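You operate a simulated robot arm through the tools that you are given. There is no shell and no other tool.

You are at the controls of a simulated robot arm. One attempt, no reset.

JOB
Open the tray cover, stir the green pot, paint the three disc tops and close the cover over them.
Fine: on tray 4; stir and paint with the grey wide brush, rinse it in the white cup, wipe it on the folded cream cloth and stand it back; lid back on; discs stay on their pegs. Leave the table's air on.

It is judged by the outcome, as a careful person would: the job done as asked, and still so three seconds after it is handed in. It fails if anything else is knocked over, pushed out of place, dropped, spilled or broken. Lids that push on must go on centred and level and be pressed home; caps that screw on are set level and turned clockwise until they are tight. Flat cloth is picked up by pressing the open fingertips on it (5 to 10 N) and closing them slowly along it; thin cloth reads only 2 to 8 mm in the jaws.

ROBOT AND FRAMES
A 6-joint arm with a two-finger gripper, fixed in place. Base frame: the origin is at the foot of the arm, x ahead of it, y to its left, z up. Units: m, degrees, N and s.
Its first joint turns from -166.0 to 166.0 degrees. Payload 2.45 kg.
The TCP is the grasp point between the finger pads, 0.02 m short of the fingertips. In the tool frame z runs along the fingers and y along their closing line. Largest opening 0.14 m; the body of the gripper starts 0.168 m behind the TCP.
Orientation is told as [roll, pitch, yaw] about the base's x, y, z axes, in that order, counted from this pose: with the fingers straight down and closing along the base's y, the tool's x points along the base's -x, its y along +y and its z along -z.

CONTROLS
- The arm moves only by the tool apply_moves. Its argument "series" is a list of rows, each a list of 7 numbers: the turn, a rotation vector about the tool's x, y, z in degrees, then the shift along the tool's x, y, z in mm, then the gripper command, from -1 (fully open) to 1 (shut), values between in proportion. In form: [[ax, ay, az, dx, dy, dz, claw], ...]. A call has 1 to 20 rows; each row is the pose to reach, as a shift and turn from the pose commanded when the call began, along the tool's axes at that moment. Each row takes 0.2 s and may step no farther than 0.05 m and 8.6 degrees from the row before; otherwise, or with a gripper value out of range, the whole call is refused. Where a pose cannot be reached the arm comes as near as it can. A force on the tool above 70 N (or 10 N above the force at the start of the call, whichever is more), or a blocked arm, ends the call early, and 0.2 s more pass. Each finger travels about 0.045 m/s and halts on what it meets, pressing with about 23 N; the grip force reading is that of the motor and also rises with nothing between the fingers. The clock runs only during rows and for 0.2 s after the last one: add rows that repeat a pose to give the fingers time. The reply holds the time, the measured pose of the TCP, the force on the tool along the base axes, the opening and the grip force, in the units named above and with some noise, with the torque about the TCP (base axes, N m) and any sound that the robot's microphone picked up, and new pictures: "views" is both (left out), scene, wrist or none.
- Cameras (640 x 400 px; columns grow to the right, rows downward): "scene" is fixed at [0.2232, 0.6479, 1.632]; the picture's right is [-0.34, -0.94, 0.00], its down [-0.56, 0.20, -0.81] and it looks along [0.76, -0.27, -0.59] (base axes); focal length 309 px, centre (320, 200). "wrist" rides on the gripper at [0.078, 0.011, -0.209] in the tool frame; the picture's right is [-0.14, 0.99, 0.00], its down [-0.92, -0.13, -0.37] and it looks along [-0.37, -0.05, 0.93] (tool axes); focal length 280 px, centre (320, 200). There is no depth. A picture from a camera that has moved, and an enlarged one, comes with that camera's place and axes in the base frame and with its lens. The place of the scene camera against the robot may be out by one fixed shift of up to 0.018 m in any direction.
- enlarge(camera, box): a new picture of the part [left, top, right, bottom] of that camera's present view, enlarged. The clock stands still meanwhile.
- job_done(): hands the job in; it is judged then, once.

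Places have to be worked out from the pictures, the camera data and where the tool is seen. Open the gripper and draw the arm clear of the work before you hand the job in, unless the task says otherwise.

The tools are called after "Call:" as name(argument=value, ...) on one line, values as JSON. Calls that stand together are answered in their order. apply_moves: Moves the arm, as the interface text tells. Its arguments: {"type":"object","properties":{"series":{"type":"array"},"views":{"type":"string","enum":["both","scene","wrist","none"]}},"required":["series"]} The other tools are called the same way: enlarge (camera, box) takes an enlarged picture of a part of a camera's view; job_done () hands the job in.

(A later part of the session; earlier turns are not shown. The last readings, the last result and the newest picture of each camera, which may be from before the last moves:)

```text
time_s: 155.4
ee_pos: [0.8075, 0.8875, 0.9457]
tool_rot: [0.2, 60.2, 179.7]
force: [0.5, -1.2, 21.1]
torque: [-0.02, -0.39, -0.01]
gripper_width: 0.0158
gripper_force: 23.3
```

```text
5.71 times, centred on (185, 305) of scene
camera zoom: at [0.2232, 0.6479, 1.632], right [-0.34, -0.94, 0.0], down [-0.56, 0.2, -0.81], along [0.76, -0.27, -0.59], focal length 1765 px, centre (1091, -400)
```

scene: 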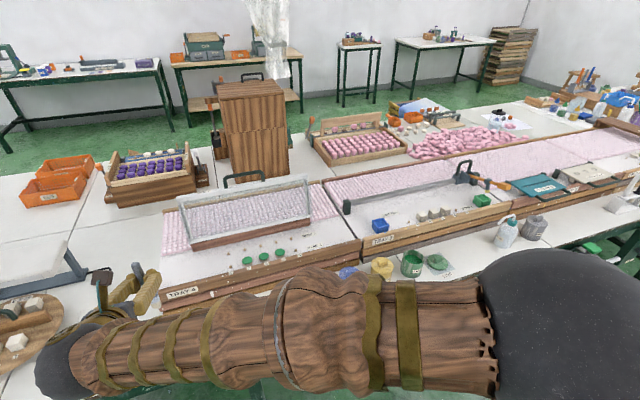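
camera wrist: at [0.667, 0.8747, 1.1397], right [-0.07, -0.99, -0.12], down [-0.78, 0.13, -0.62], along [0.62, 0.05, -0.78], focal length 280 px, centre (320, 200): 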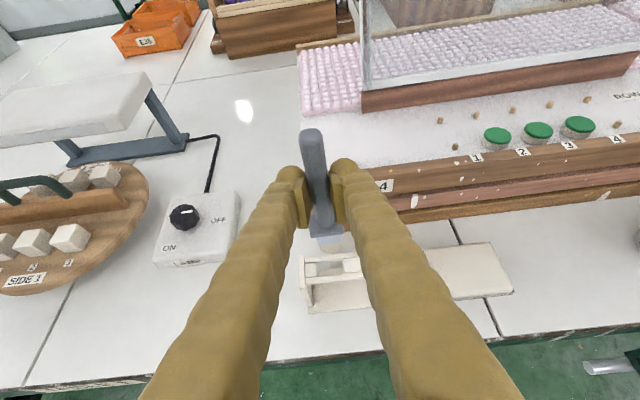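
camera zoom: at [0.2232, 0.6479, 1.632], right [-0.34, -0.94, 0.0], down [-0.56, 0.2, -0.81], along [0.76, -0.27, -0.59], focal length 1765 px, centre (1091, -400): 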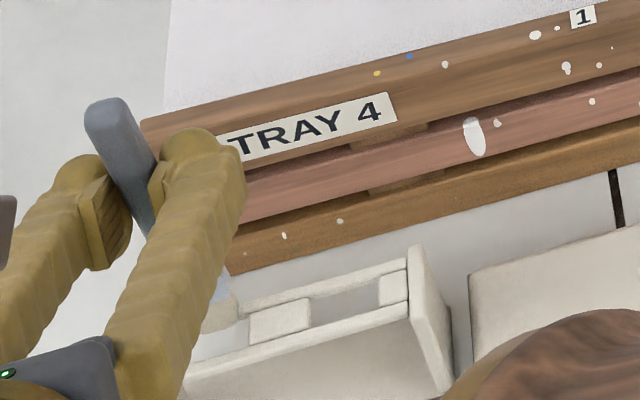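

It touched the rack's rear bar: the force and torque put the contact 16 mm behind the grasp point, so the brush is tilted about 5° in the grip with its tip rearward. I'll raise it and tilt the tool back by 5.5° to make the brush vertical again.

Call:
apply_moves(series=[[0, 0, 0, 5.2, 0, -3, 1], [0, 0, 0, 10.4, 0, -5.9, 1], [0, -2.8, 0, 13, 0, -7.4, 1], [0, -5.5, 0, 13, 0, -7.4, 1], [0, -5.5, 0, 13, 0, -7.4, 1], [0, -5.5, 0, 13, 0, -7.4, 1]], views="wrist")

Call:
enlarge(camera="wrist", box=[280, 190, 380, 280])

Call:
enlarge(camera="scene", box=[150, 260, 210, 340])

```text
time_s: 156.8
ee_pos: [0.8083, 0.8881, 0.9591]
tool_rot: [0.1, 54.6, 179.9]
force: [0.7, -0.2, -0.2]
torque: [-0.04, -0.01, 0.01]
gripper_width: 0.0157
gripper_force: 22.9
camera wrist: at [0.6813, 0.8772, 1.1426], right [-0.08, -0.99, -0.11], down [-0.83, 0.13, -0.54], along [0.55, 0.05, -0.84], focal length 280 px, centre (320, 200)
```

wrist: 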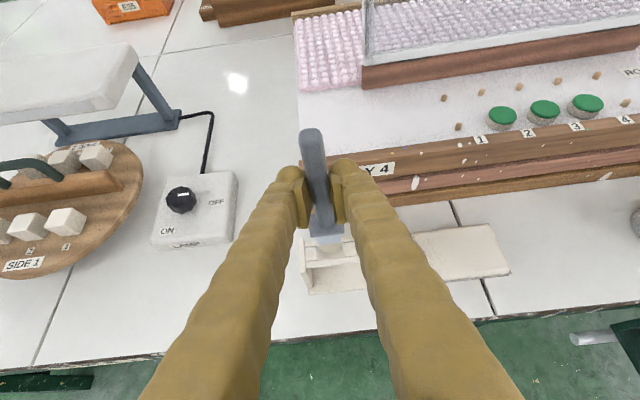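

```text
4.44 times, centred on (330, 235) of wrist
camera zoom: at [0.6813, 0.8772, 1.1426], right [-0.08, -0.99, -0.11], down [-0.83, 0.13, -0.54], along [0.55, 0.05, -0.84], focal length 1246 px, centre (276, 44)
```

zoom: 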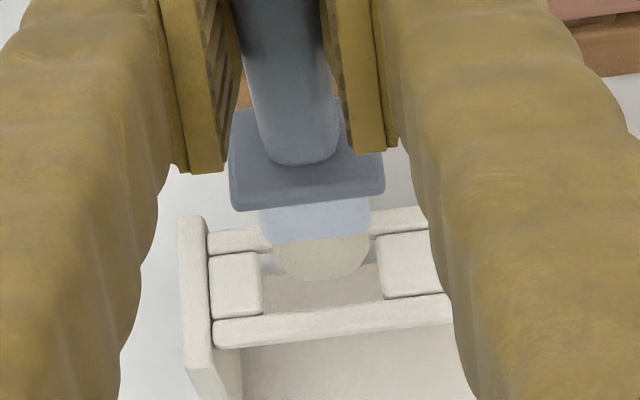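

```text
5.00 times, centred on (180, 300) of scene
camera zoom: at [0.2232, 0.6479, 1.632], right [-0.34, -0.94, 0.0], down [-0.56, 0.2, -0.81], along [0.76, -0.27, -0.59], focal length 1544 px, centre (1020, -300)
```

zoom: 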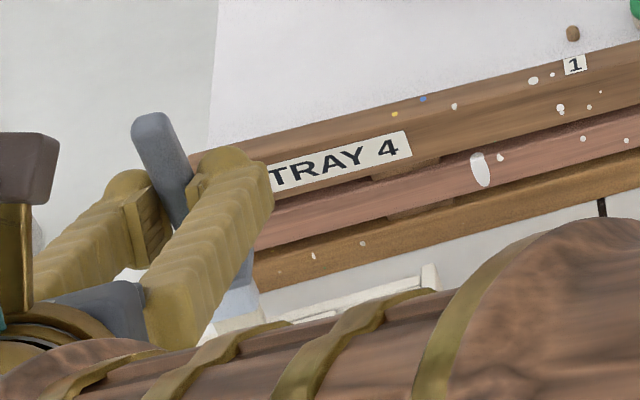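

Now the bristle sits over the slot, within about 2 mm. I'll make that small correction and lower in 3 mm steps.

Call:
apply_moves(series=[[0, 0, 0, -0.9, -0.8, -1.2, 1], [0, 0, 0, -3.3, -0.8, 0.5, 1], [0, 0, 0, -5.8, -0.8, 2.3, 1], [0, 0, 0, -8.2, -0.8, 4, 1], [0, 0, 0, -10.7, -0.8, 5.8, 1], [0, 0, 0, -13.1, -0.8, 7.5, 1], [0, 0, 0, -13.1, -0.8, 7.5, 1]], views="none")

Call:
enlarge(camera="wrist", box=[280, 190, 380, 280])

```text
time_s: 158.4
ee_pos: [0.805, 0.8886, 0.9443]
tool_rot: [0.2, 54.7, 179.9]
force: [0.9, 0.2, -0.1]
torque: [-0.02, -0.11, -0.02]
gripper_width: 0.0155
gripper_force: 22.9
```

```text
4.44 times, centred on (330, 235) of wrist
camera zoom: at [0.68, 0.8783, 1.1274], right [-0.08, -0.99, -0.11], down [-0.83, 0.13, -0.54], along [0.55, 0.05, -0.84], focal length 1246 px, centre (276, 44)
```

zoom: 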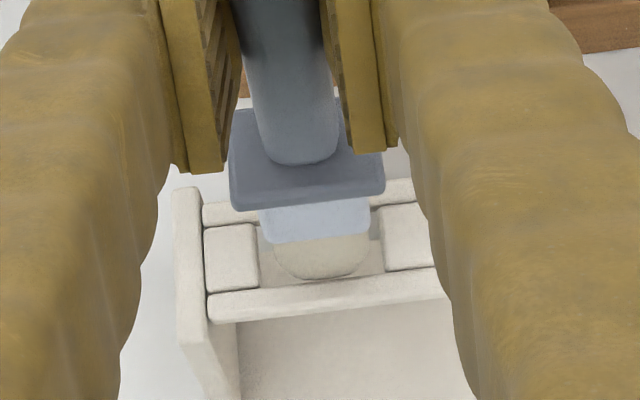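

The bristle has entered the slot without force. I'll continue down.

Call:
apply_moves(series=[[0, 0, 0, -2.4, 0, 1.7, 1], [0, 0, 0, -4.9, 0, 3.5, 1], [0, 0, 0, -7.3, 0, 5.2, 1], [0, 0, 0, -9.8, 0, 7, 1], [0, 0, 0, -12.2, 0, 8.7, 1], [0, 0, 0, -12.2, 0, 8.7, 1]], views="none")

Call:
enlarge(camera="wrist", box=[280, 190, 380, 280])

```text
time_s: 159.8
ee_pos: [0.8052, 0.8887, 0.9294]
tool_rot: [0.2, 54.7, 180.0]
force: [0.8, -0.2, -0.4]
torque: [0.02, -0.07, -0.02]
gripper_width: 0.0154
gripper_force: 23.3
```

```text
4.44 times, centred on (330, 235) of wrist
camera zoom: at [0.6796, 0.8784, 1.1132], right [-0.08, -0.99, -0.11], down [-0.83, 0.13, -0.54], along [0.55, 0.05, -0.84], focal length 1246 px, centre (276, 44)
```

zoom: 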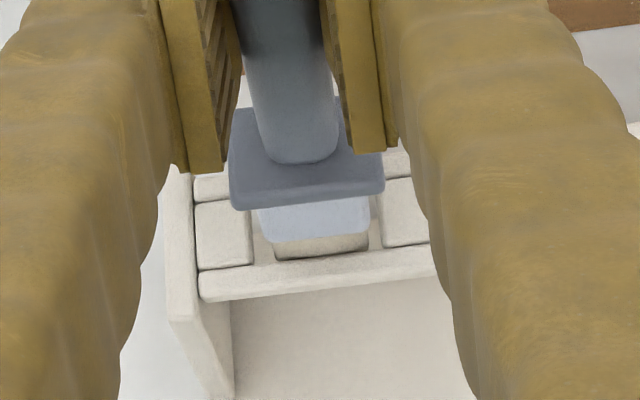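

The ferrule is entering centred with no force. I'll lower another 28 mm.

Call:
apply_moves(series=[[0, 0, 0, -4.1, 0, 2.9, 1], [0, 0, 0, -8.2, 0, 5.8, 1], [0, 0, 0, -12.2, 0, 8.7, 1], [0, 0, 0, -16.3, 0, 11.6, 1], [0, 0, 0, -20.4, 0, 14.5, 1], [0, 0, 0, -22.8, 0, 16.2, 1], [0, 0, 0, -22.8, 0, 16.2, 1]], views="none")

Call:
enlarge(camera="wrist", box=[280, 180, 380, 270])

```text
time_s: 161.4
ee_pos: [0.8067, 0.8882, 0.9006]
tool_rot: [0.1, 54.7, 180.0]
force: [0.1, -1.1, -0.7]
torque: [-0.01, 0.04, -0.04]
gripper_width: 0.0156
gripper_force: 23.3
```

```text
4.44 times, centred on (330, 225) of wrist
camera zoom: at [0.6805, 0.8771, 1.0845], right [-0.08, -0.99, -0.11], down [-0.83, 0.13, -0.54], along [0.55, 0.05, -0.84], focal length 1246 px, centre (276, 89)
```

zoom: 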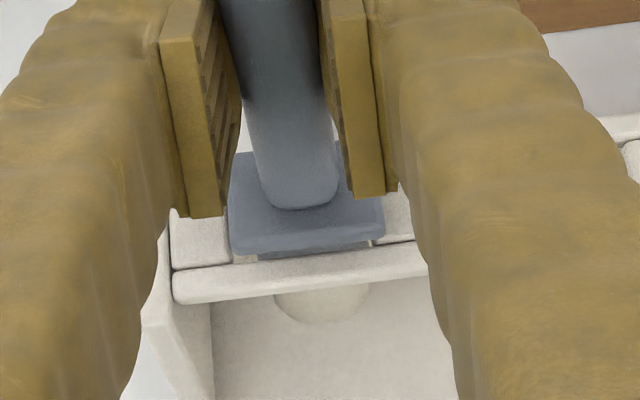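

The collar is a few millimetres above the rack with the bristle hanging through. I'll lower gently until it seats.

Call:
apply_moves(series=[[0, 0, 0, -1.6, 0, 1.2, 1], [0, 0, 0, -3.3, 0, 2.3, 1], [0, 0, 0, -4.9, 0, 3.5, 1], [0, 0, 0, -4.9, 0, 3.5, 1]], views="none")

Call:
enlarge(camera="wrist", box=[280, 180, 380, 270])

```text
time_s: 162.4
ee_pos: [0.8061, 0.8877, 0.8964]
tool_rot: [0.2, 54.7, 179.9]
force: [-0.3, 1.0, 8.0]
torque: [0.07, -0.11, 0.0]
gripper_width: 0.0157
gripper_force: 22.5
```

```text
4.44 times, centred on (330, 225) of wrist
camera zoom: at [0.6803, 0.8775, 1.0797], right [-0.08, -0.99, -0.11], down [-0.83, 0.13, -0.54], along [0.55, 0.05, -0.84], focal length 1246 px, centre (276, 89)
```

zoom: 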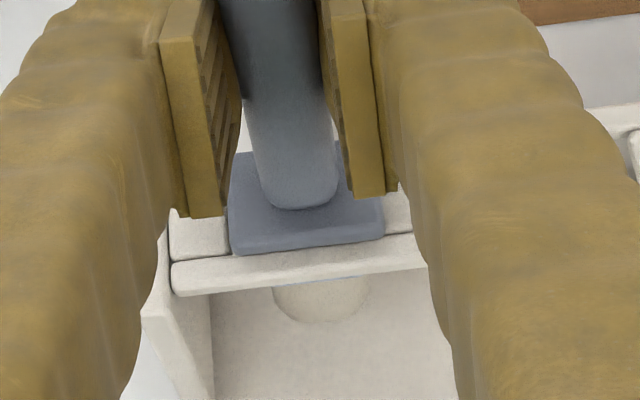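

Seated with 8 N. I'll open the fingers gently and see whether the brush stays upright.

Call:
apply_moves(series=[[0, 0, 0, -4.4, 0, 3.2, 0.75], [0, 0, 0, -4.1, 0, 2.9, 0.65], [0, 0, 0, -4.1, 0, 2.9, 0.5], [0, 0, 0, -4.1, 0, 2.9, 0.3], [0, 0, 0, -4.1, 0, 2.9, 0.2], [0, 0, 0, -4.1, 0, 2.9, 0.2]], views="wrist")

Call:
enlarge(camera="wrist", box=[250, 110, 410, 270])

Call:
enlarge(camera="scene", box=[130, 270, 230, 360])

```text
time_s: 163.8
ee_pos: [0.8068, 0.8892, 0.8897]
tool_rot: [0.3, 54.6, 180.0]
force: [0.1, -0.2, 0.4]
torque: [0.0, -0.02, 0.02]
gripper_width: 0.0559
gripper_force: 0.1
camera wrist: at [0.6805, 0.8777, 1.0734], right [-0.08, -0.99, -0.11], down [-0.83, 0.13, -0.54], along [0.55, 0.05, -0.84], focal length 280 px, centre (320, 200)
```

wrist: 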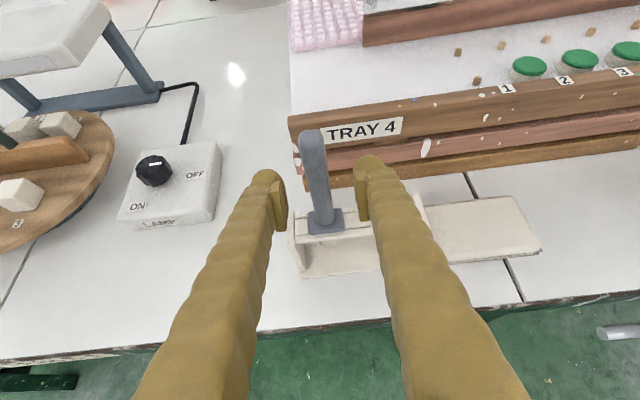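

```text
2.50 times, centred on (330, 190) of wrist
camera zoom: at [0.6805, 0.8777, 1.0734], right [-0.08, -0.99, -0.11], down [-0.83, 0.13, -0.54], along [0.55, 0.05, -0.84], focal length 701 px, centre (295, 225)
```

zoom: 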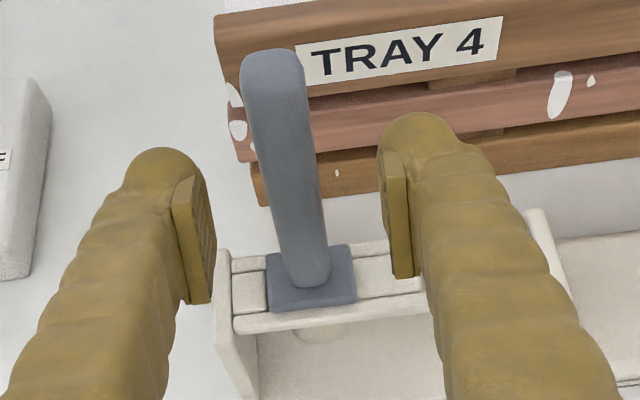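

```text
4.44 times, centred on (180, 315) of scene
camera zoom: at [0.2232, 0.6479, 1.632], right [-0.34, -0.94, 0.0], down [-0.56, 0.2, -0.81], along [0.76, -0.27, -0.59], focal length 1373 px, centre (942, -311)
```

zoom: 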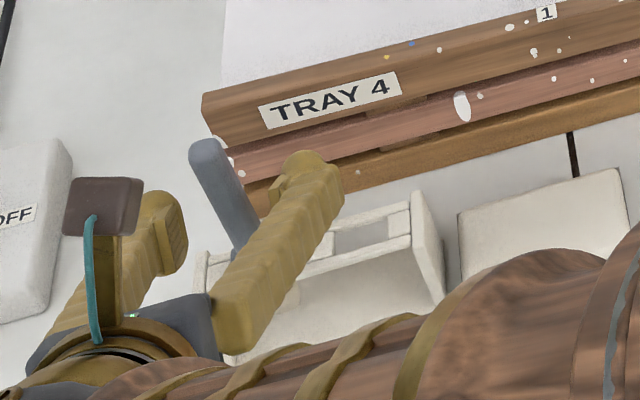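

The brush stands back in its slot with the collar seated flat. I'll draw straight back, rise, and then turn the tool to point straight down.

Call:
apply_moves(series=[[0, 0, 0, 0, 0, -20, 0.2], [0, 0, 0, 0, 0, -45, 0.2], [0, 0, 0, 0, 0, -80, 0.2], [0, 0, 0, 0, 0, -120, 0.2], [0, 0, 0, 32, 0, -143, 0.2], [0, 0, 0, 65, 0, -166, 0.2], [0, -7.8, 0, 65, 0, -166, 0.2], [0, -15.6, 0, 65, 0, -166, 0.2], [0, -23.4, 0, 65, 0, -166, 0.2], [0, -31.2, 0, 65, 0, -166, 0.2], [0, -39, 0, 65, 0, -166, 0.2], [0, -46.8, 0, 65, 0, -166, 0.2], [0, -54.6, 0, 65, 0, -166, 0.2], [0, -54.6, 0, 65, 0, -166, 0.2]])

Call:
enlarge(camera="scene", box=[130, 260, 270, 370])

```text
time_s: 166.8
ee_pos: [0.7081, 0.889, 1.0391]
tool_rot: [0.2, 0.0, 179.8]
force: [0.3, -0.1, 0.0]
torque: [0.03, -0.02, 0.03]
gripper_width: 0.0563
gripper_force: 0.1
camera wrist: at [0.7858, 0.8772, 1.2473], right [-0.14, -0.99, 0.0], down [-0.92, 0.13, 0.37], along [-0.37, 0.05, -0.93], focal length 280 px, centre (320, 200)
```

scene: 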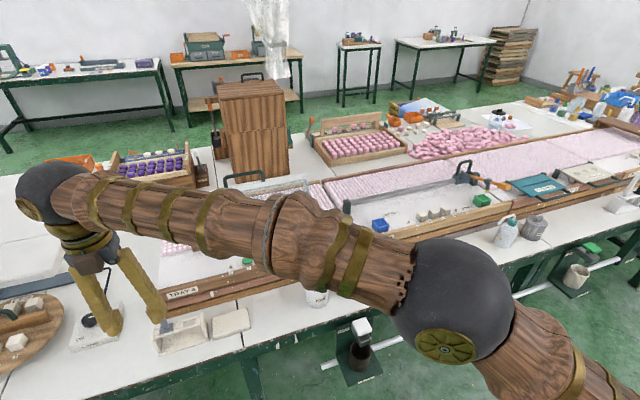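
wrist: 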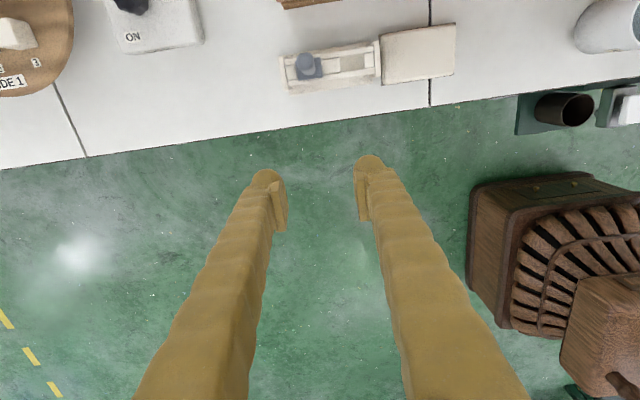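

```text
3.64 times, centred on (200, 315) of scene
camera zoom: at [0.2232, 0.6479, 1.632], right [-0.34, -0.94, 0.0], down [-0.56, 0.2, -0.81], along [0.76, -0.27, -0.59], focal length 1123 px, centre (756, -218)
```

zoom: 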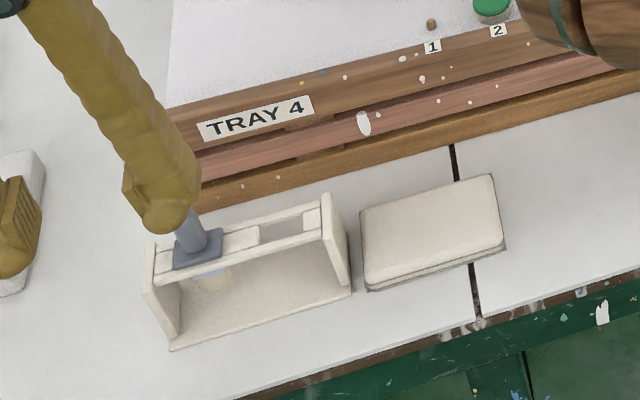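

The brush and cloth are in order. Next is the lid: I'll swing back along the table front to it, turning the gripper so that it will close across the lid's knob.

Call:
apply_moves(series=[[0, 0, 4.5, 0, 44.4, -1, 0.2], [0, 0, 9, 0, 88.8, -2, 0.2], [0, 0, 13.5, 0, 133.2, -3, 0.2], [0, 0, 18, 0, 177.6, -4, 0.2], [0, 0, 22.5, 0, 222, -5, 0.2], [0, 0, 27, 0, 266.4, -6, 0.2], [0, 0, 31.5, 0, 310.8, -7, 0.2], [0, 0, 36, 0, 355.2, -8, 0.2], [0, 0, 40.5, 0, 399.6, -9, 0.2], [0, 0, 45, 0, 444, -10, 0.2], [0, 0, 49.5, 0, 488.4, -11, 0.2], [0, 0, 54, 0, 532.8, -12, 0.2], [0, 0, 58.5, 0, 577.2, -13, 0.2], [0, 0, 63, 0, 621.6, -14, 0.2], [0, 0, 67.5, 0, 666, -15, 0.2], [0, 0, 72, 0, 710.4, -16, 0.2], [0, 0, 76.5, 0, 754.8, -17, 0.2], [0, 0, 81, 0, 799.2, -18, 0.2], [0, 0, 85.5, 0, 843.6, -19, 0.2], [0, 0, 90, 0, 888, -20, 0.2]])

Call:
enlarge(camera="wrist", box=[120, 80, 340, 240])

Call:
enlarge(camera="scene", box=[370, 220, 470, 300])

```text
time_s: 171.0
ee_pos: [0.707, -0.0024, 1.0591]
tool_rot: [-0.1, 0.0, 89.7]
force: [-0.6, -0.3, -0.1]
torque: [0.01, 0.0, 0.0]
gripper_width: 0.0562
gripper_force: 0.0
camera wrist: at [0.6943, -0.0803, 1.2669], right [-0.99, 0.14, 0.0], down [0.13, 0.92, 0.37], along [0.05, 0.36, -0.93], focal length 280 px, centre (320, 200)
```

scene: 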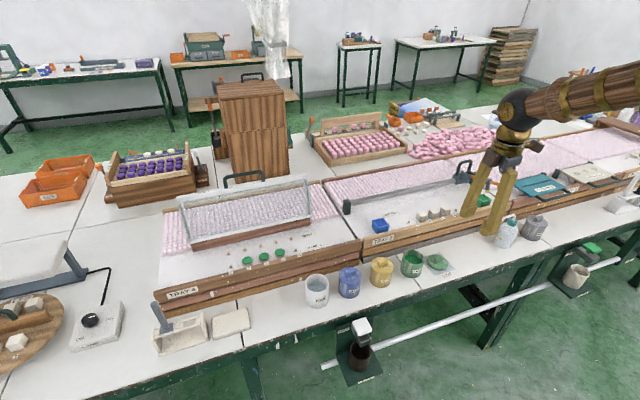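
wrist: 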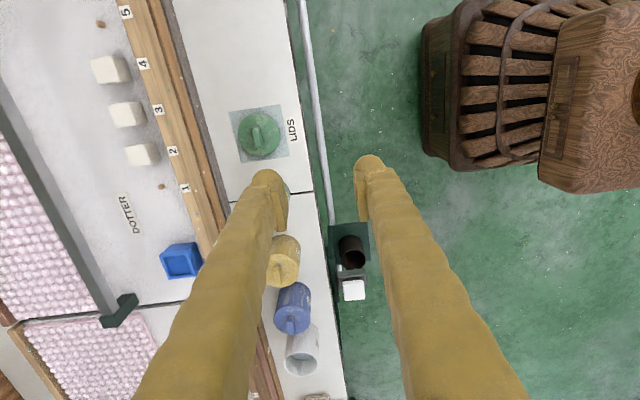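

```text
2.50 times, centred on (230, 160) of wrist
camera zoom: at [0.6943, -0.0803, 1.2669], right [-0.99, 0.14, 0.0], down [0.13, 0.92, 0.37], along [0.05, 0.36, -0.93], focal length 701 px, centre (545, 300)
```

zoom: 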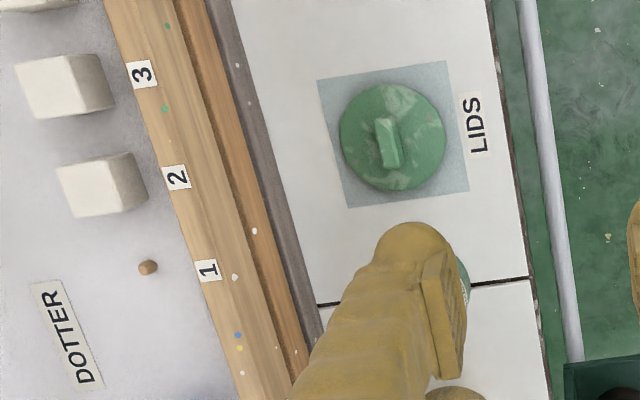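

```text
5.00 times, centred on (420, 260) of scene
camera zoom: at [0.2232, 0.6479, 1.632], right [-0.34, -0.94, 0.0], down [-0.56, 0.2, -0.81], along [0.76, -0.27, -0.59], focal length 1544 px, centre (-180, -100)
```

zoom: 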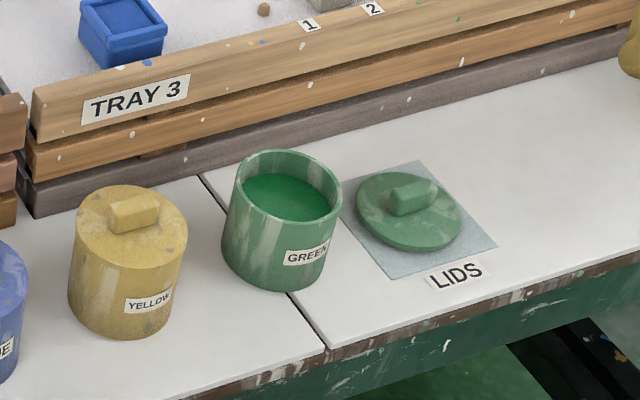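

The lid lies on its mat at about (0.810, −0.021), its knob's long side roughly along y, turned by about 9°. I'll move above it with matching yaw and come lower for a closer look.

Call:
apply_moves(series=[[0, 0, -2.3, 4.6, -25.8, 20, 0.2], [0, 0, -4.6, 9.2, -51.6, 45, 0.2], [0, 0, -7, 13.9, -77.4, 75, 0.2], [0, 0, -9.3, 18.5, -103.1, 105, 0.2], [0, 0, -9.3, 18.5, -103.1, 110, 0.2], [0, 0, -9.3, 18.5, -103.1, 110, 0.2]], views="wrist")

Call:
enlarge(camera="wrist", box=[240, 130, 400, 270])

Call:
enlarge(camera="scene", box=[390, 210, 480, 290])

```text
time_s: 172.4
ee_pos: [0.8097, -0.0189, 0.9488]
tool_rot: [0.0, 0.1, 99.0]
force: [-0.6, 0.5, 0.0]
torque: [0.03, 0.0, 0.01]
gripper_width: 0.056
gripper_force: 0.0
camera wrist: at [0.8106, -0.098, 1.1567], right [-1.0, -0.02, 0.0], down [-0.02, 0.93, 0.37], along [-0.01, 0.37, -0.93], focal length 280 px, centre (320, 200)
```

wrist: 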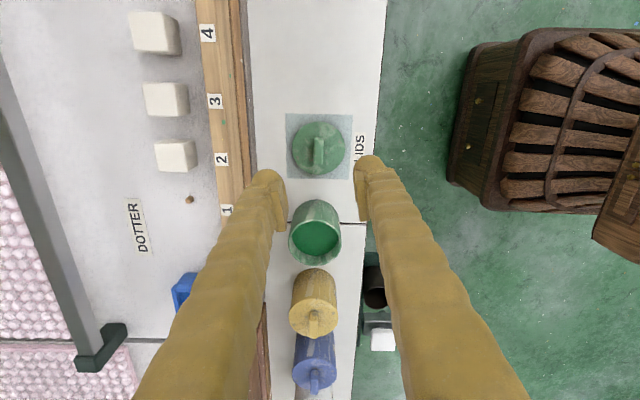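

```text
2.86 times, centred on (320, 200) of wrist
camera zoom: at [0.8106, -0.098, 1.1567], right [-1.0, -0.02, 0.0], down [-0.02, 0.93, 0.37], along [-0.01, 0.37, -0.93], focal length 801 px, centre (320, 200)
```

zoom: 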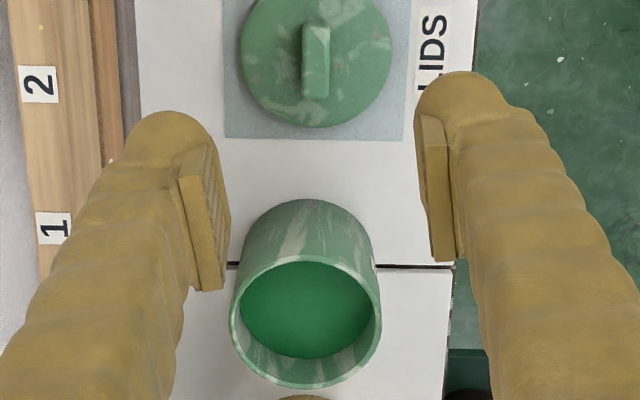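

```text
5.00 times, centred on (435, 250) of scene
camera zoom: at [0.2232, 0.6479, 1.632], right [-0.34, -0.94, 0.0], down [-0.56, 0.2, -0.81], along [0.76, -0.27, -0.59], focal length 1544 px, centre (-255, -50)
```

zoom: 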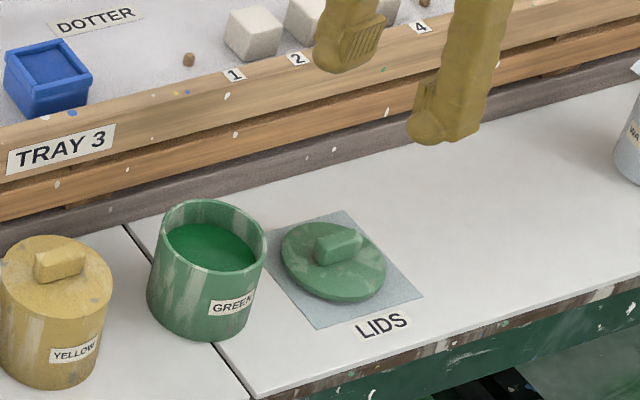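

The knob is well aligned with the gripper's heading; lid centre about (0.8115, −0.021), pot rim centre about (0.814, 0.0905) in the same view. I'll descend to about 40 mm above the lid and check.

Call:
apply_moves(series=[[0, 0, 0, 1.7, -0.8, 30, 0.4], [0, 0, 0, 3.3, -1.5, 60, 0.5], [0, 0, 0, 3.3, -1.5, 90, 0.5], [0, 0, 0, 3.3, -1.5, 118, 0.5], [0, 0, 0, 3.3, -1.5, 118, 0.5], [0, 0, 0, 3.3, -1.5, 118, 0.5]], views="wrist")

Call:
enlarge(camera="wrist", box=[240, 90, 400, 230])

Call:
enlarge(camera="scene", box=[390, 210, 480, 290])

```text
time_s: 173.8
ee_pos: [0.811, -0.0209, 0.8329]
tool_rot: [0.1, 0.1, 99.1]
force: [-0.5, 0.8, 0.7]
torque: [0.01, -0.02, -0.02]
gripper_width: 0.0349
gripper_force: 0.1
camera wrist: at [0.8118, -0.1002, 1.0406], right [-1.0, -0.02, 0.0], down [-0.02, 0.93, 0.37], along [-0.01, 0.37, -0.93], focal length 280 px, centre (320, 200)
```

wrist: 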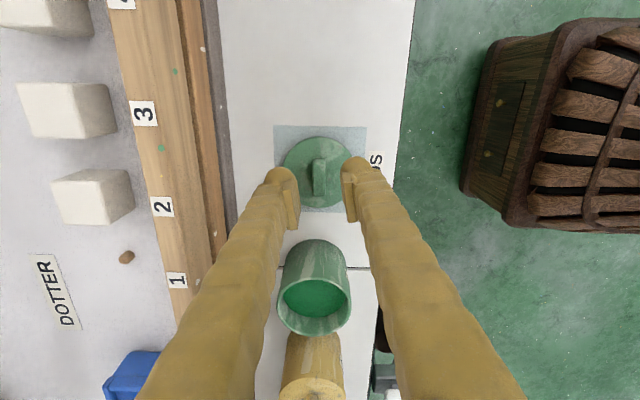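

```text
2.86 times, centred on (320, 160) of wrist
camera zoom: at [0.8118, -0.1002, 1.0406], right [-1.0, -0.02, 0.0], down [-0.02, 0.93, 0.37], along [-0.01, 0.37, -0.93], focal length 801 px, centre (320, 314)
```

zoom: 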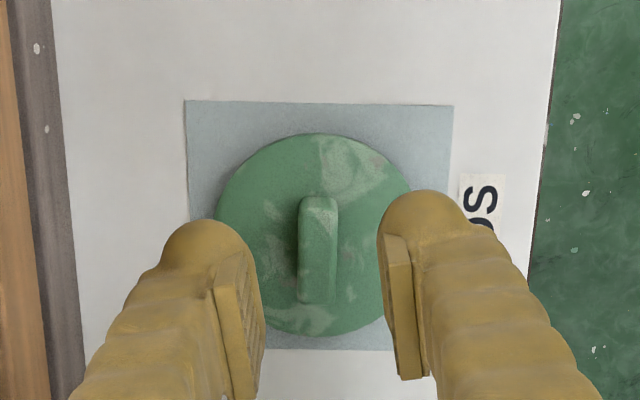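

```text
5.00 times, centred on (435, 250) of scene
camera zoom: at [0.2232, 0.6479, 1.632], right [-0.34, -0.94, 0.0], down [-0.56, 0.2, -0.81], along [0.76, -0.27, -0.59], focal length 1544 px, centre (-255, -50)
```

zoom: 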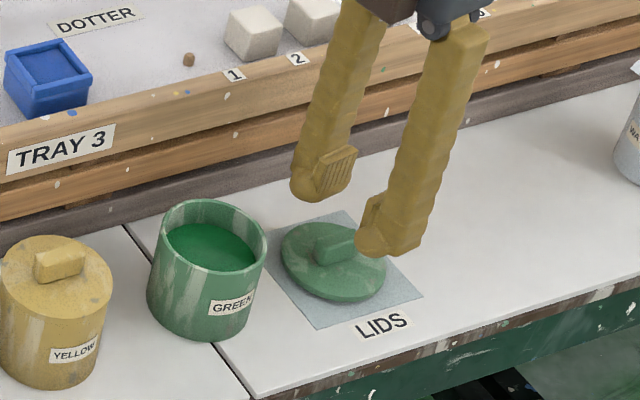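

The knob is centred between the fingers within a millimetre. I'll lower to straddle it, watching for the fingertips touching the lid.

Call:
apply_moves(series=[[0, 0, 0, 0, 0, 10, 0.5], [0, 0, 0, 0, 0, 20, 0.5], [0, 0, 0, 0, 0, 27, 0.5], [0, 0, 0, 0, 0, 32, 0.5], [0, 0, 0, 0, 0, 35, 0.5], [0, 0, 0, 0, 0, 35, 0.5]], views="none")

Call:
enlarge(camera="wrist", box=[240, 90, 400, 230])

Call:
enlarge(camera="scene", box=[400, 220, 470, 290])

```text
time_s: 175.2
ee_pos: [0.8121, -0.0201, 0.7977]
tool_rot: [0.0, 0.1, 99.0]
force: [-0.8, -1.1, 0.2]
torque: [0.01, 0.0, -0.02]
gripper_width: 0.0351
gripper_force: 0.0
```

```text
2.86 times, centred on (320, 160) of wrist
camera zoom: at [0.8117, -0.1002, 1.0064], right [-1.0, -0.02, 0.0], down [-0.02, 0.93, 0.37], along [-0.01, 0.37, -0.93], focal length 801 px, centre (320, 314)
```

zoom: 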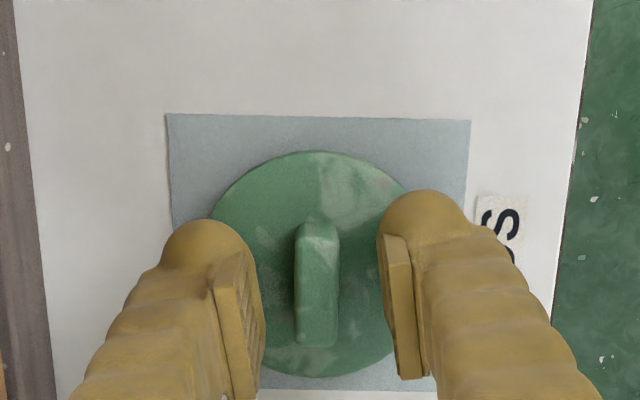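

```text
5.71 times, centred on (435, 255) of scene
camera zoom: at [0.2232, 0.6479, 1.632], right [-0.34, -0.94, 0.0], down [-0.56, 0.2, -0.81], along [0.76, -0.27, -0.59], focal length 1765 px, centre (-337, -114)
```

zoom: 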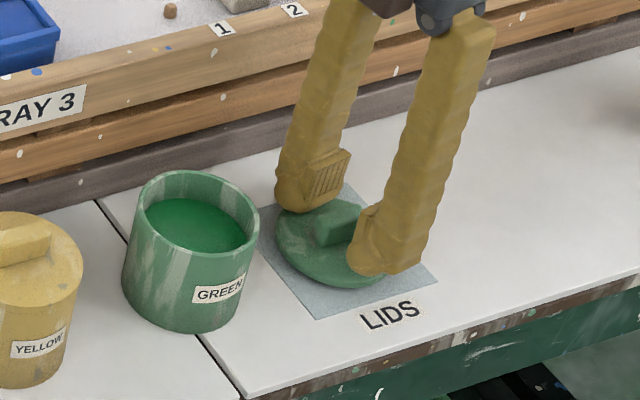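

No contact yet and the pads overlap the knob by about 16 mm. I'll lower a few millimetres more, feeling for the lid surface, then close.

Call:
apply_moves(series=[[0, 0, 0, 0, 0, 2, 0.5], [0, 0, 0, 0, 0, 4, 0.5], [0, 0, 0, 0, 0, 5, 0.5], [0, 0, 0, 0, 0, 5, 0.5]], views="none")

```text
time_s: 176.2
ee_pos: [0.8102, -0.0209, 0.7939]
tool_rot: [0.0, 0.0, 99.2]
force: [-0.5, 0.0, 0.2]
torque: [0.03, -0.02, 0.0]
gripper_width: 0.0351
gripper_force: 0.1
```

Still free. This overlap is good, so I'll close on the knob now.

Call:
apply_moves(series=[[0, 0, 0, 0, 0, 5, 0.65], [0, 0, 0, 0, 0, 5, 0.8], [0, 0, 0, 0, 0, 5, 1], [0, 0, 0, 0, 0, 5, 1], [0, 0, 0, 0, 0, 5, 1]], views="none")

Call:
enlarge(camera="wrist", box=[240, 90, 400, 230])

Call:
enlarge(camera="scene", box=[400, 220, 470, 290])

```text
time_s: 177.4
ee_pos: [0.8116, -0.021, 0.7906]
tool_rot: [-0.2, 0.1, 99.1]
force: [14.8, 1.0, 58.6]
torque: [0.14, -0.17, -0.09]
gripper_width: 0.0148
gripper_force: 22.9
```

```text
2.86 times, centred on (320, 160) of wrist
camera zoom: at [0.8115, -0.1007, 0.9989], right [-1.0, -0.02, 0.0], down [-0.02, 0.93, 0.37], along [0.0, 0.37, -0.93], focal length 801 px, centre (320, 314)
```

zoom: 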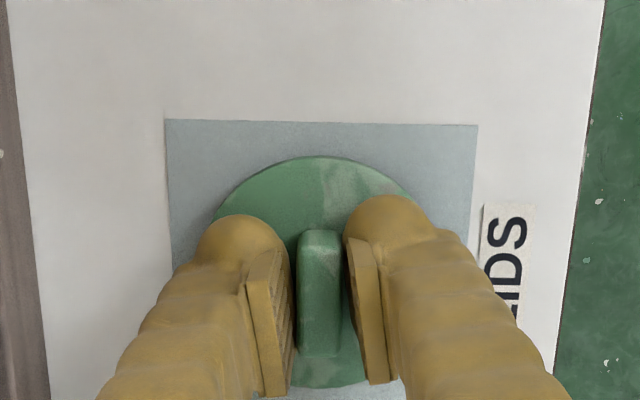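

```text
5.71 times, centred on (435, 255) of scene
camera zoom: at [0.2232, 0.6479, 1.632], right [-0.34, -0.94, 0.0], down [-0.56, 0.2, -0.81], along [0.76, -0.27, -0.59], focal length 1765 px, centre (-337, -114)
```

zoom: 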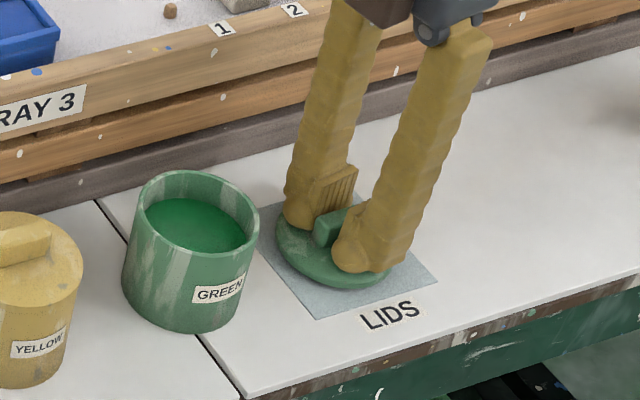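

My rows repeated the 5 mm descent, so the tips press on the lid with 58 N; it's gripped (14.8 mm). I'll ease up at once, then lift slowly.

Call:
apply_moves(series=[[0, 0, 0, 0, 0, -4, 1], [0, 0, 0, 0, 0, -6, 1], [0, 0, 0, 0, 0, -10, 1], [0, 0, 0, 0, 0, -16, 1], [0, 0, 0, 0, 0, -24, 1], [0, 0, 0, 0, 0, -24, 1]], views="wrist")

Call:
enlarge(camera="wrist", box=[240, 90, 400, 230])

Call:
enlarge(camera="scene", box=[400, 220, 470, 290])

```text
time_s: 178.8
ee_pos: [0.8099, -0.0221, 0.8114]
tool_rot: [0.0, 0.1, 99.1]
force: [1.0, -0.2, -0.8]
torque: [0.03, 0.0, 0.03]
gripper_width: 0.0115
gripper_force: 23.5
camera wrist: at [0.8111, -0.1005, 1.0199], right [-1.0, -0.02, 0.0], down [-0.02, 0.93, 0.37], along [-0.01, 0.37, -0.93], focal length 280 px, centre (320, 200)
```

wrist: 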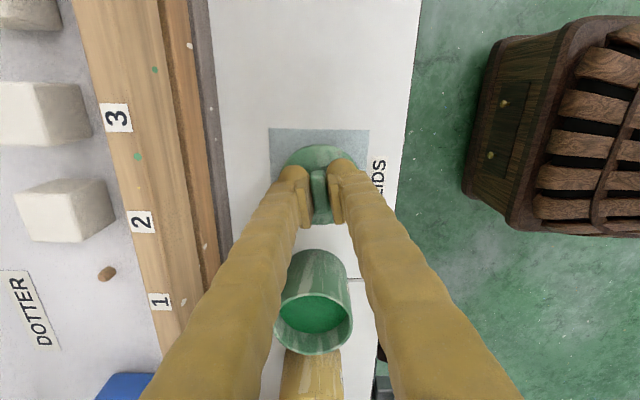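

```text
2.86 times, centred on (320, 160) of wrist
camera zoom: at [0.8111, -0.1005, 1.0199], right [-1.0, -0.02, 0.0], down [-0.02, 0.93, 0.37], along [-0.01, 0.37, -0.93], focal length 801 px, centre (320, 314)
```

zoom: 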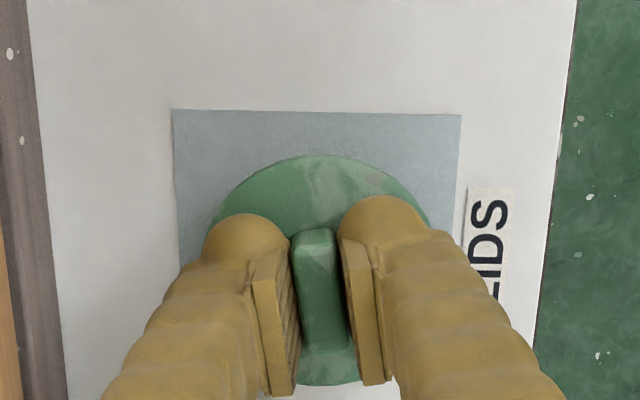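

```text
5.71 times, centred on (435, 255) of scene
camera zoom: at [0.2232, 0.6479, 1.632], right [-0.34, -0.94, 0.0], down [-0.56, 0.2, -0.81], along [0.76, -0.27, -0.59], focal length 1765 px, centre (-337, -114)
```

zoom: 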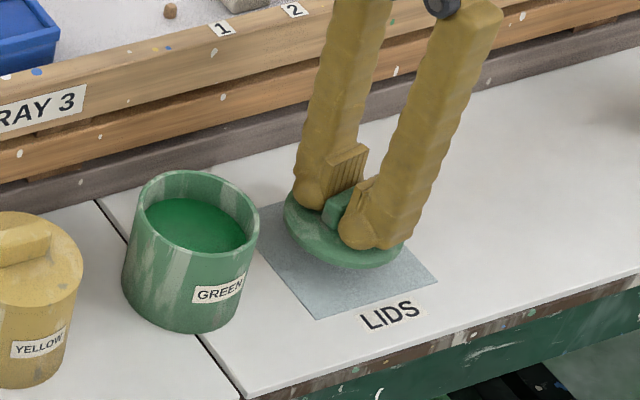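

The lid is held level and clear of the mat. I'll raise it to a safe height and measure the pot's rim again from here.

Call:
apply_moves(series=[[0, 0, 0, 0, 0, -30, 1], [0, 0, 0, 0, 0, -65, 1], [0, 0, 0, 0, 0, -100, 1], [0, 0, 0, 0, 0, -100, 1], [0, 0, 0, 0, 0, -100, 1]], views="wrist")

Call:
enlarge(camera="wrist", box=[240, 200, 400, 330])

Call:
enlarge(camera="scene", box=[380, 190, 470, 290])

```text
time_s: 180.0
ee_pos: [0.8093, -0.0231, 0.9135]
tool_rot: [0.0, 0.0, 99.1]
force: [-0.1, -0.2, -0.4]
torque: [0.02, 0.01, -0.02]
gripper_width: 0.0114
gripper_force: 23.1
camera wrist: at [0.8108, -0.1032, 1.1218], right [-1.0, -0.02, 0.0], down [-0.02, 0.93, 0.37], along [-0.01, 0.37, -0.93], focal length 280 px, centre (320, 200)
```

wrist: 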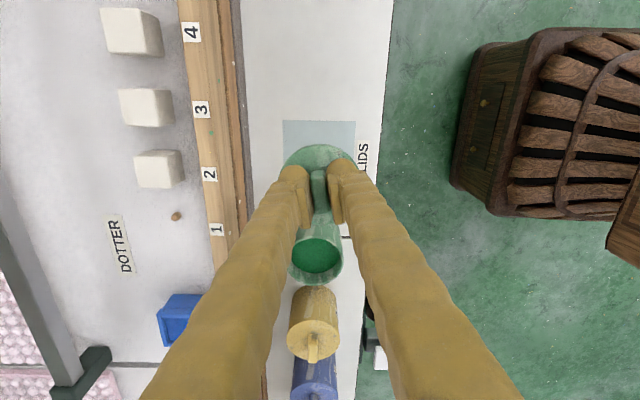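

```text
3.08 times, centred on (320, 265) of wrist
camera zoom: at [0.8108, -0.1032, 1.1218], right [-1.0, -0.02, 0.0], down [-0.02, 0.93, 0.37], along [-0.01, 0.37, -0.93], focal length 863 px, centre (320, 0)
```

zoom: 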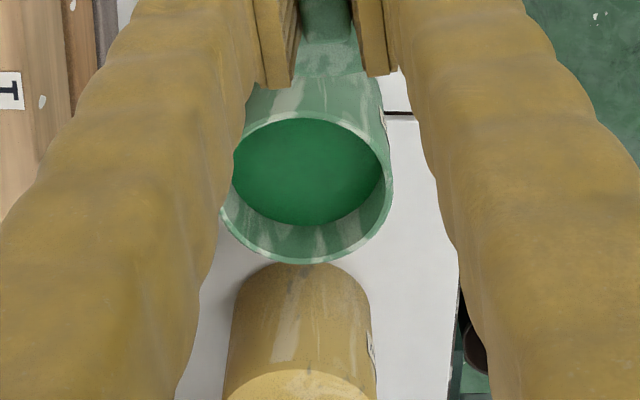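

```text
4.00 times, centred on (425, 240) of scene
camera zoom: at [0.2232, 0.6479, 1.632], right [-0.34, -0.94, 0.0], down [-0.56, 0.2, -0.81], along [0.76, -0.27, -0.59], focal length 1235 px, centre (-100, 40)
```

zoom: 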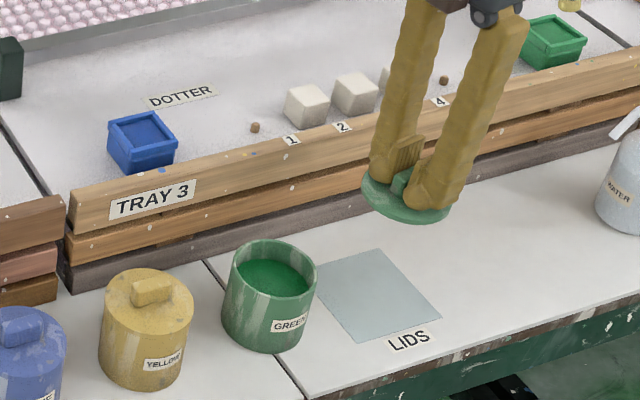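

Combining this view with the earlier ones, the pot's centre is about (0.8125, 0.093) with its rim at z≈0.83. I'll carry the lid over it at this height and compare both cameras.

Call:
apply_moves(series=[[0, 0, 0, -29, -5.4, 0, 1], [0, 0, 0, -58, -10.8, 0, 1], [0, 0, 0, -87, -16.2, 0, 1], [0, 0, 0, -113.9, -21.5, 0, 1], [0, 0, 0, -113.9, -21.5, 0, 1], [0, 0, 0, -113.9, -21.5, 0, 1]], views="wrist")

Call:
enlarge(camera="wrist", box=[240, 100, 400, 260])

Call:
enlarge(camera="scene", box=[370, 200, 450, 290])

```text
time_s: 181.4
ee_pos: [0.8141, 0.0935, 0.913]
tool_rot: [0.0, 0.1, 99.1]
force: [0.3, -0.4, -0.8]
torque: [0.0, -0.03, 0.01]
gripper_width: 0.0116
gripper_force: 22.7
camera wrist: at [0.8135, 0.0137, 1.1208], right [-1.0, -0.02, 0.0], down [-0.02, 0.93, 0.37], along [-0.01, 0.37, -0.93], focal length 280 px, centre (320, 200)
```

wrist: 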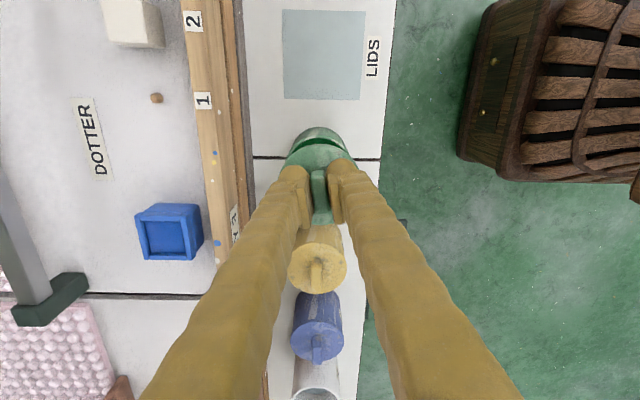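

```text
2.50 times, centred on (320, 180) of wrist
camera zoom: at [0.8135, 0.0137, 1.1208], right [-1.0, -0.02, 0.0], down [-0.02, 0.93, 0.37], along [-0.01, 0.37, -0.93], focal length 701 px, centre (320, 250)
```

zoom: 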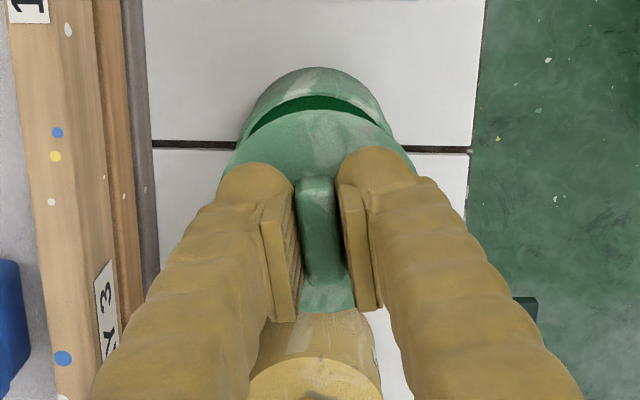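

```text
4.44 times, centred on (410, 245) of scene
camera zoom: at [0.2232, 0.6479, 1.632], right [-0.34, -0.94, 0.0], down [-0.56, 0.2, -0.81], along [0.76, -0.27, -0.59], focal length 1373 px, centre (-80, 0)
```

zoom: 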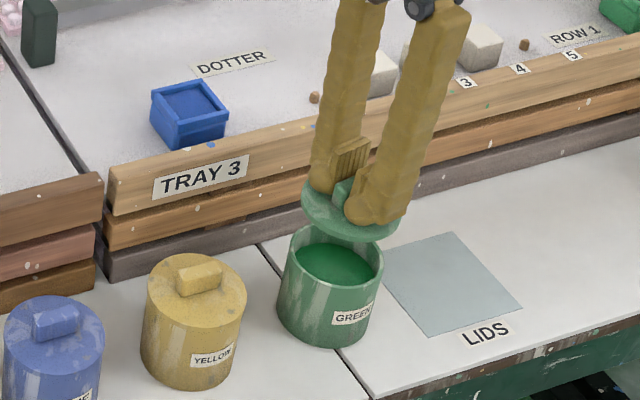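

Lid and pot agree within about 2 mm in both directions. I'll make a 1 mm correction and lower to just above the rim.

Call:
apply_moves(series=[[0, 0, 0, -1.1, 0.8, 12, 1], [0, 0, 0, -1.1, 0.8, 24, 1], [0, 0, 0, -1.1, 0.8, 36, 1], [0, 0, 0, -1.1, 0.8, 42, 1], [0, 0, 0, -1.1, 0.8, 42, 1]], views="wrist")

Call:
enlarge(camera="wrist", box=[240, 100, 400, 260])

Call:
enlarge(camera="scene", box=[380, 220, 440, 290])

```text
time_s: 182.6
ee_pos: [0.8128, 0.0964, 0.8696]
tool_rot: [-0.1, 0.1, 99.2]
force: [0.5, -0.1, 0.0]
torque: [0.01, -0.01, 0.01]
gripper_width: 0.0113
gripper_force: 23.3
camera wrist: at [0.8131, 0.0171, 1.0781], right [-1.0, -0.02, 0.0], down [-0.02, 0.93, 0.37], along [-0.01, 0.37, -0.93], focal length 280 px, centre (320, 200)
```

wrist: 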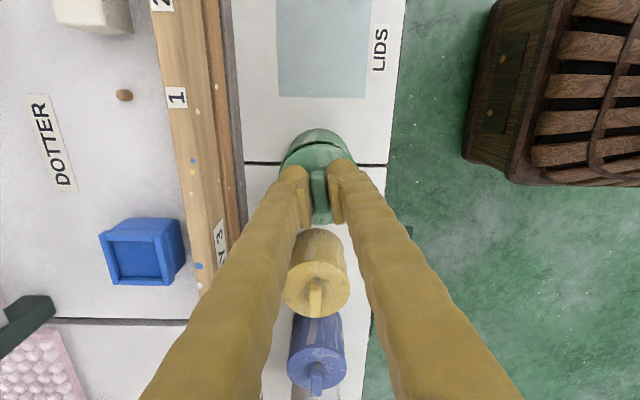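

```text
2.50 times, centred on (320, 180) of wrist
camera zoom: at [0.8131, 0.0171, 1.0781], right [-1.0, -0.02, 0.0], down [-0.02, 0.93, 0.37], along [-0.01, 0.37, -0.93], focal length 701 px, centre (320, 250)
```

zoom: 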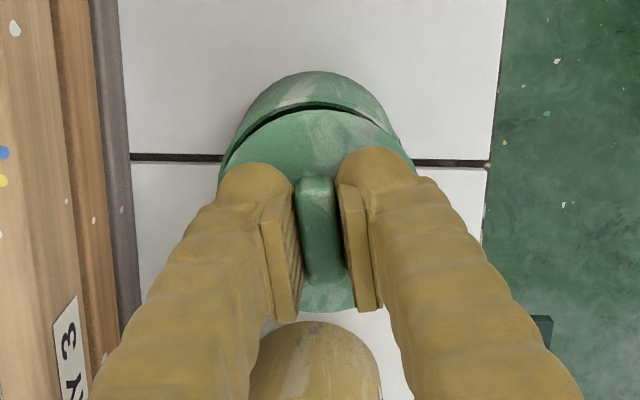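

```text
5.71 times, centred on (410, 255) of scene
camera zoom: at [0.2232, 0.6479, 1.632], right [-0.34, -0.94, 0.0], down [-0.56, 0.2, -0.81], along [0.76, -0.27, -0.59], focal length 1765 px, centre (-194, -114)
```

zoom: 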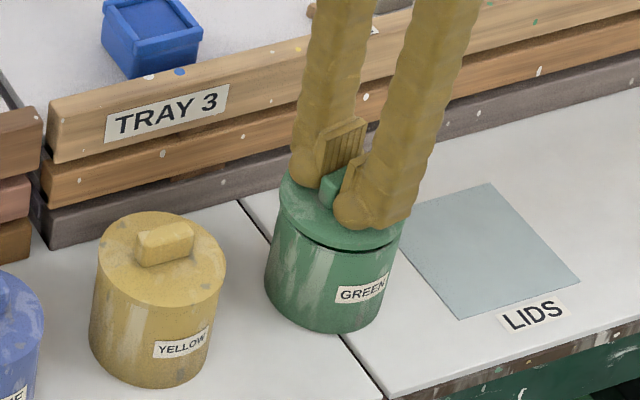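

The lid sits right over the rim, centred within about 1 mm. I'll lower gently in 2 mm steps to engage it.

Call:
apply_moves(series=[[0, 0, 0, 0, 0, 2, 1], [0, 0, 0, 0, 0, 4, 1], [0, 0, 0, 0, 0, 6, 1], [0, 0, 0, 0, 0, 8, 1], [0, 0, 0, 0, 0, 8, 1]], views="none")

Call:
enlarge(camera="wrist", box=[240, 100, 400, 260])

Call:
enlarge(camera="scene", box=[380, 220, 440, 290])

```text
time_s: 183.8
ee_pos: [0.8117, 0.0954, 0.8626]
tool_rot: [0.0, 0.0, 99.0]
force: [-1.2, 0.1, 0.5]
torque: [-0.01, -0.02, -0.01]
gripper_width: 0.0115
gripper_force: 23.3
```

```text
2.50 times, centred on (320, 180) of wrist
camera zoom: at [0.8134, 0.016, 1.0709], right [-1.0, -0.02, 0.0], down [-0.02, 0.93, 0.37], along [-0.01, 0.37, -0.93], focal length 701 px, centre (320, 250)
```

zoom: 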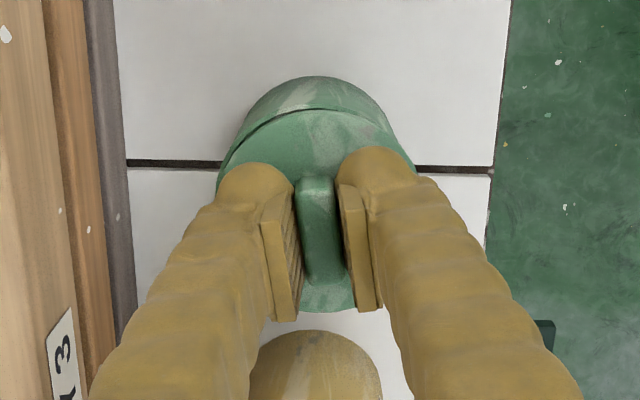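

```text
5.71 times, centred on (410, 255) of scene
camera zoom: at [0.2232, 0.6479, 1.632], right [-0.34, -0.94, 0.0], down [-0.56, 0.2, -0.81], along [0.76, -0.27, -0.59], focal length 1765 px, centre (-194, -114)
```

zoom: 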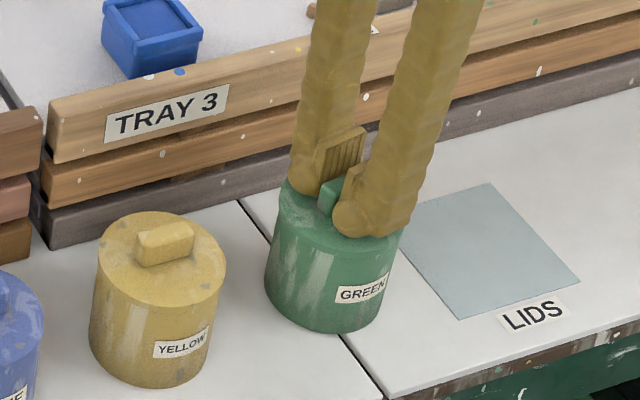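

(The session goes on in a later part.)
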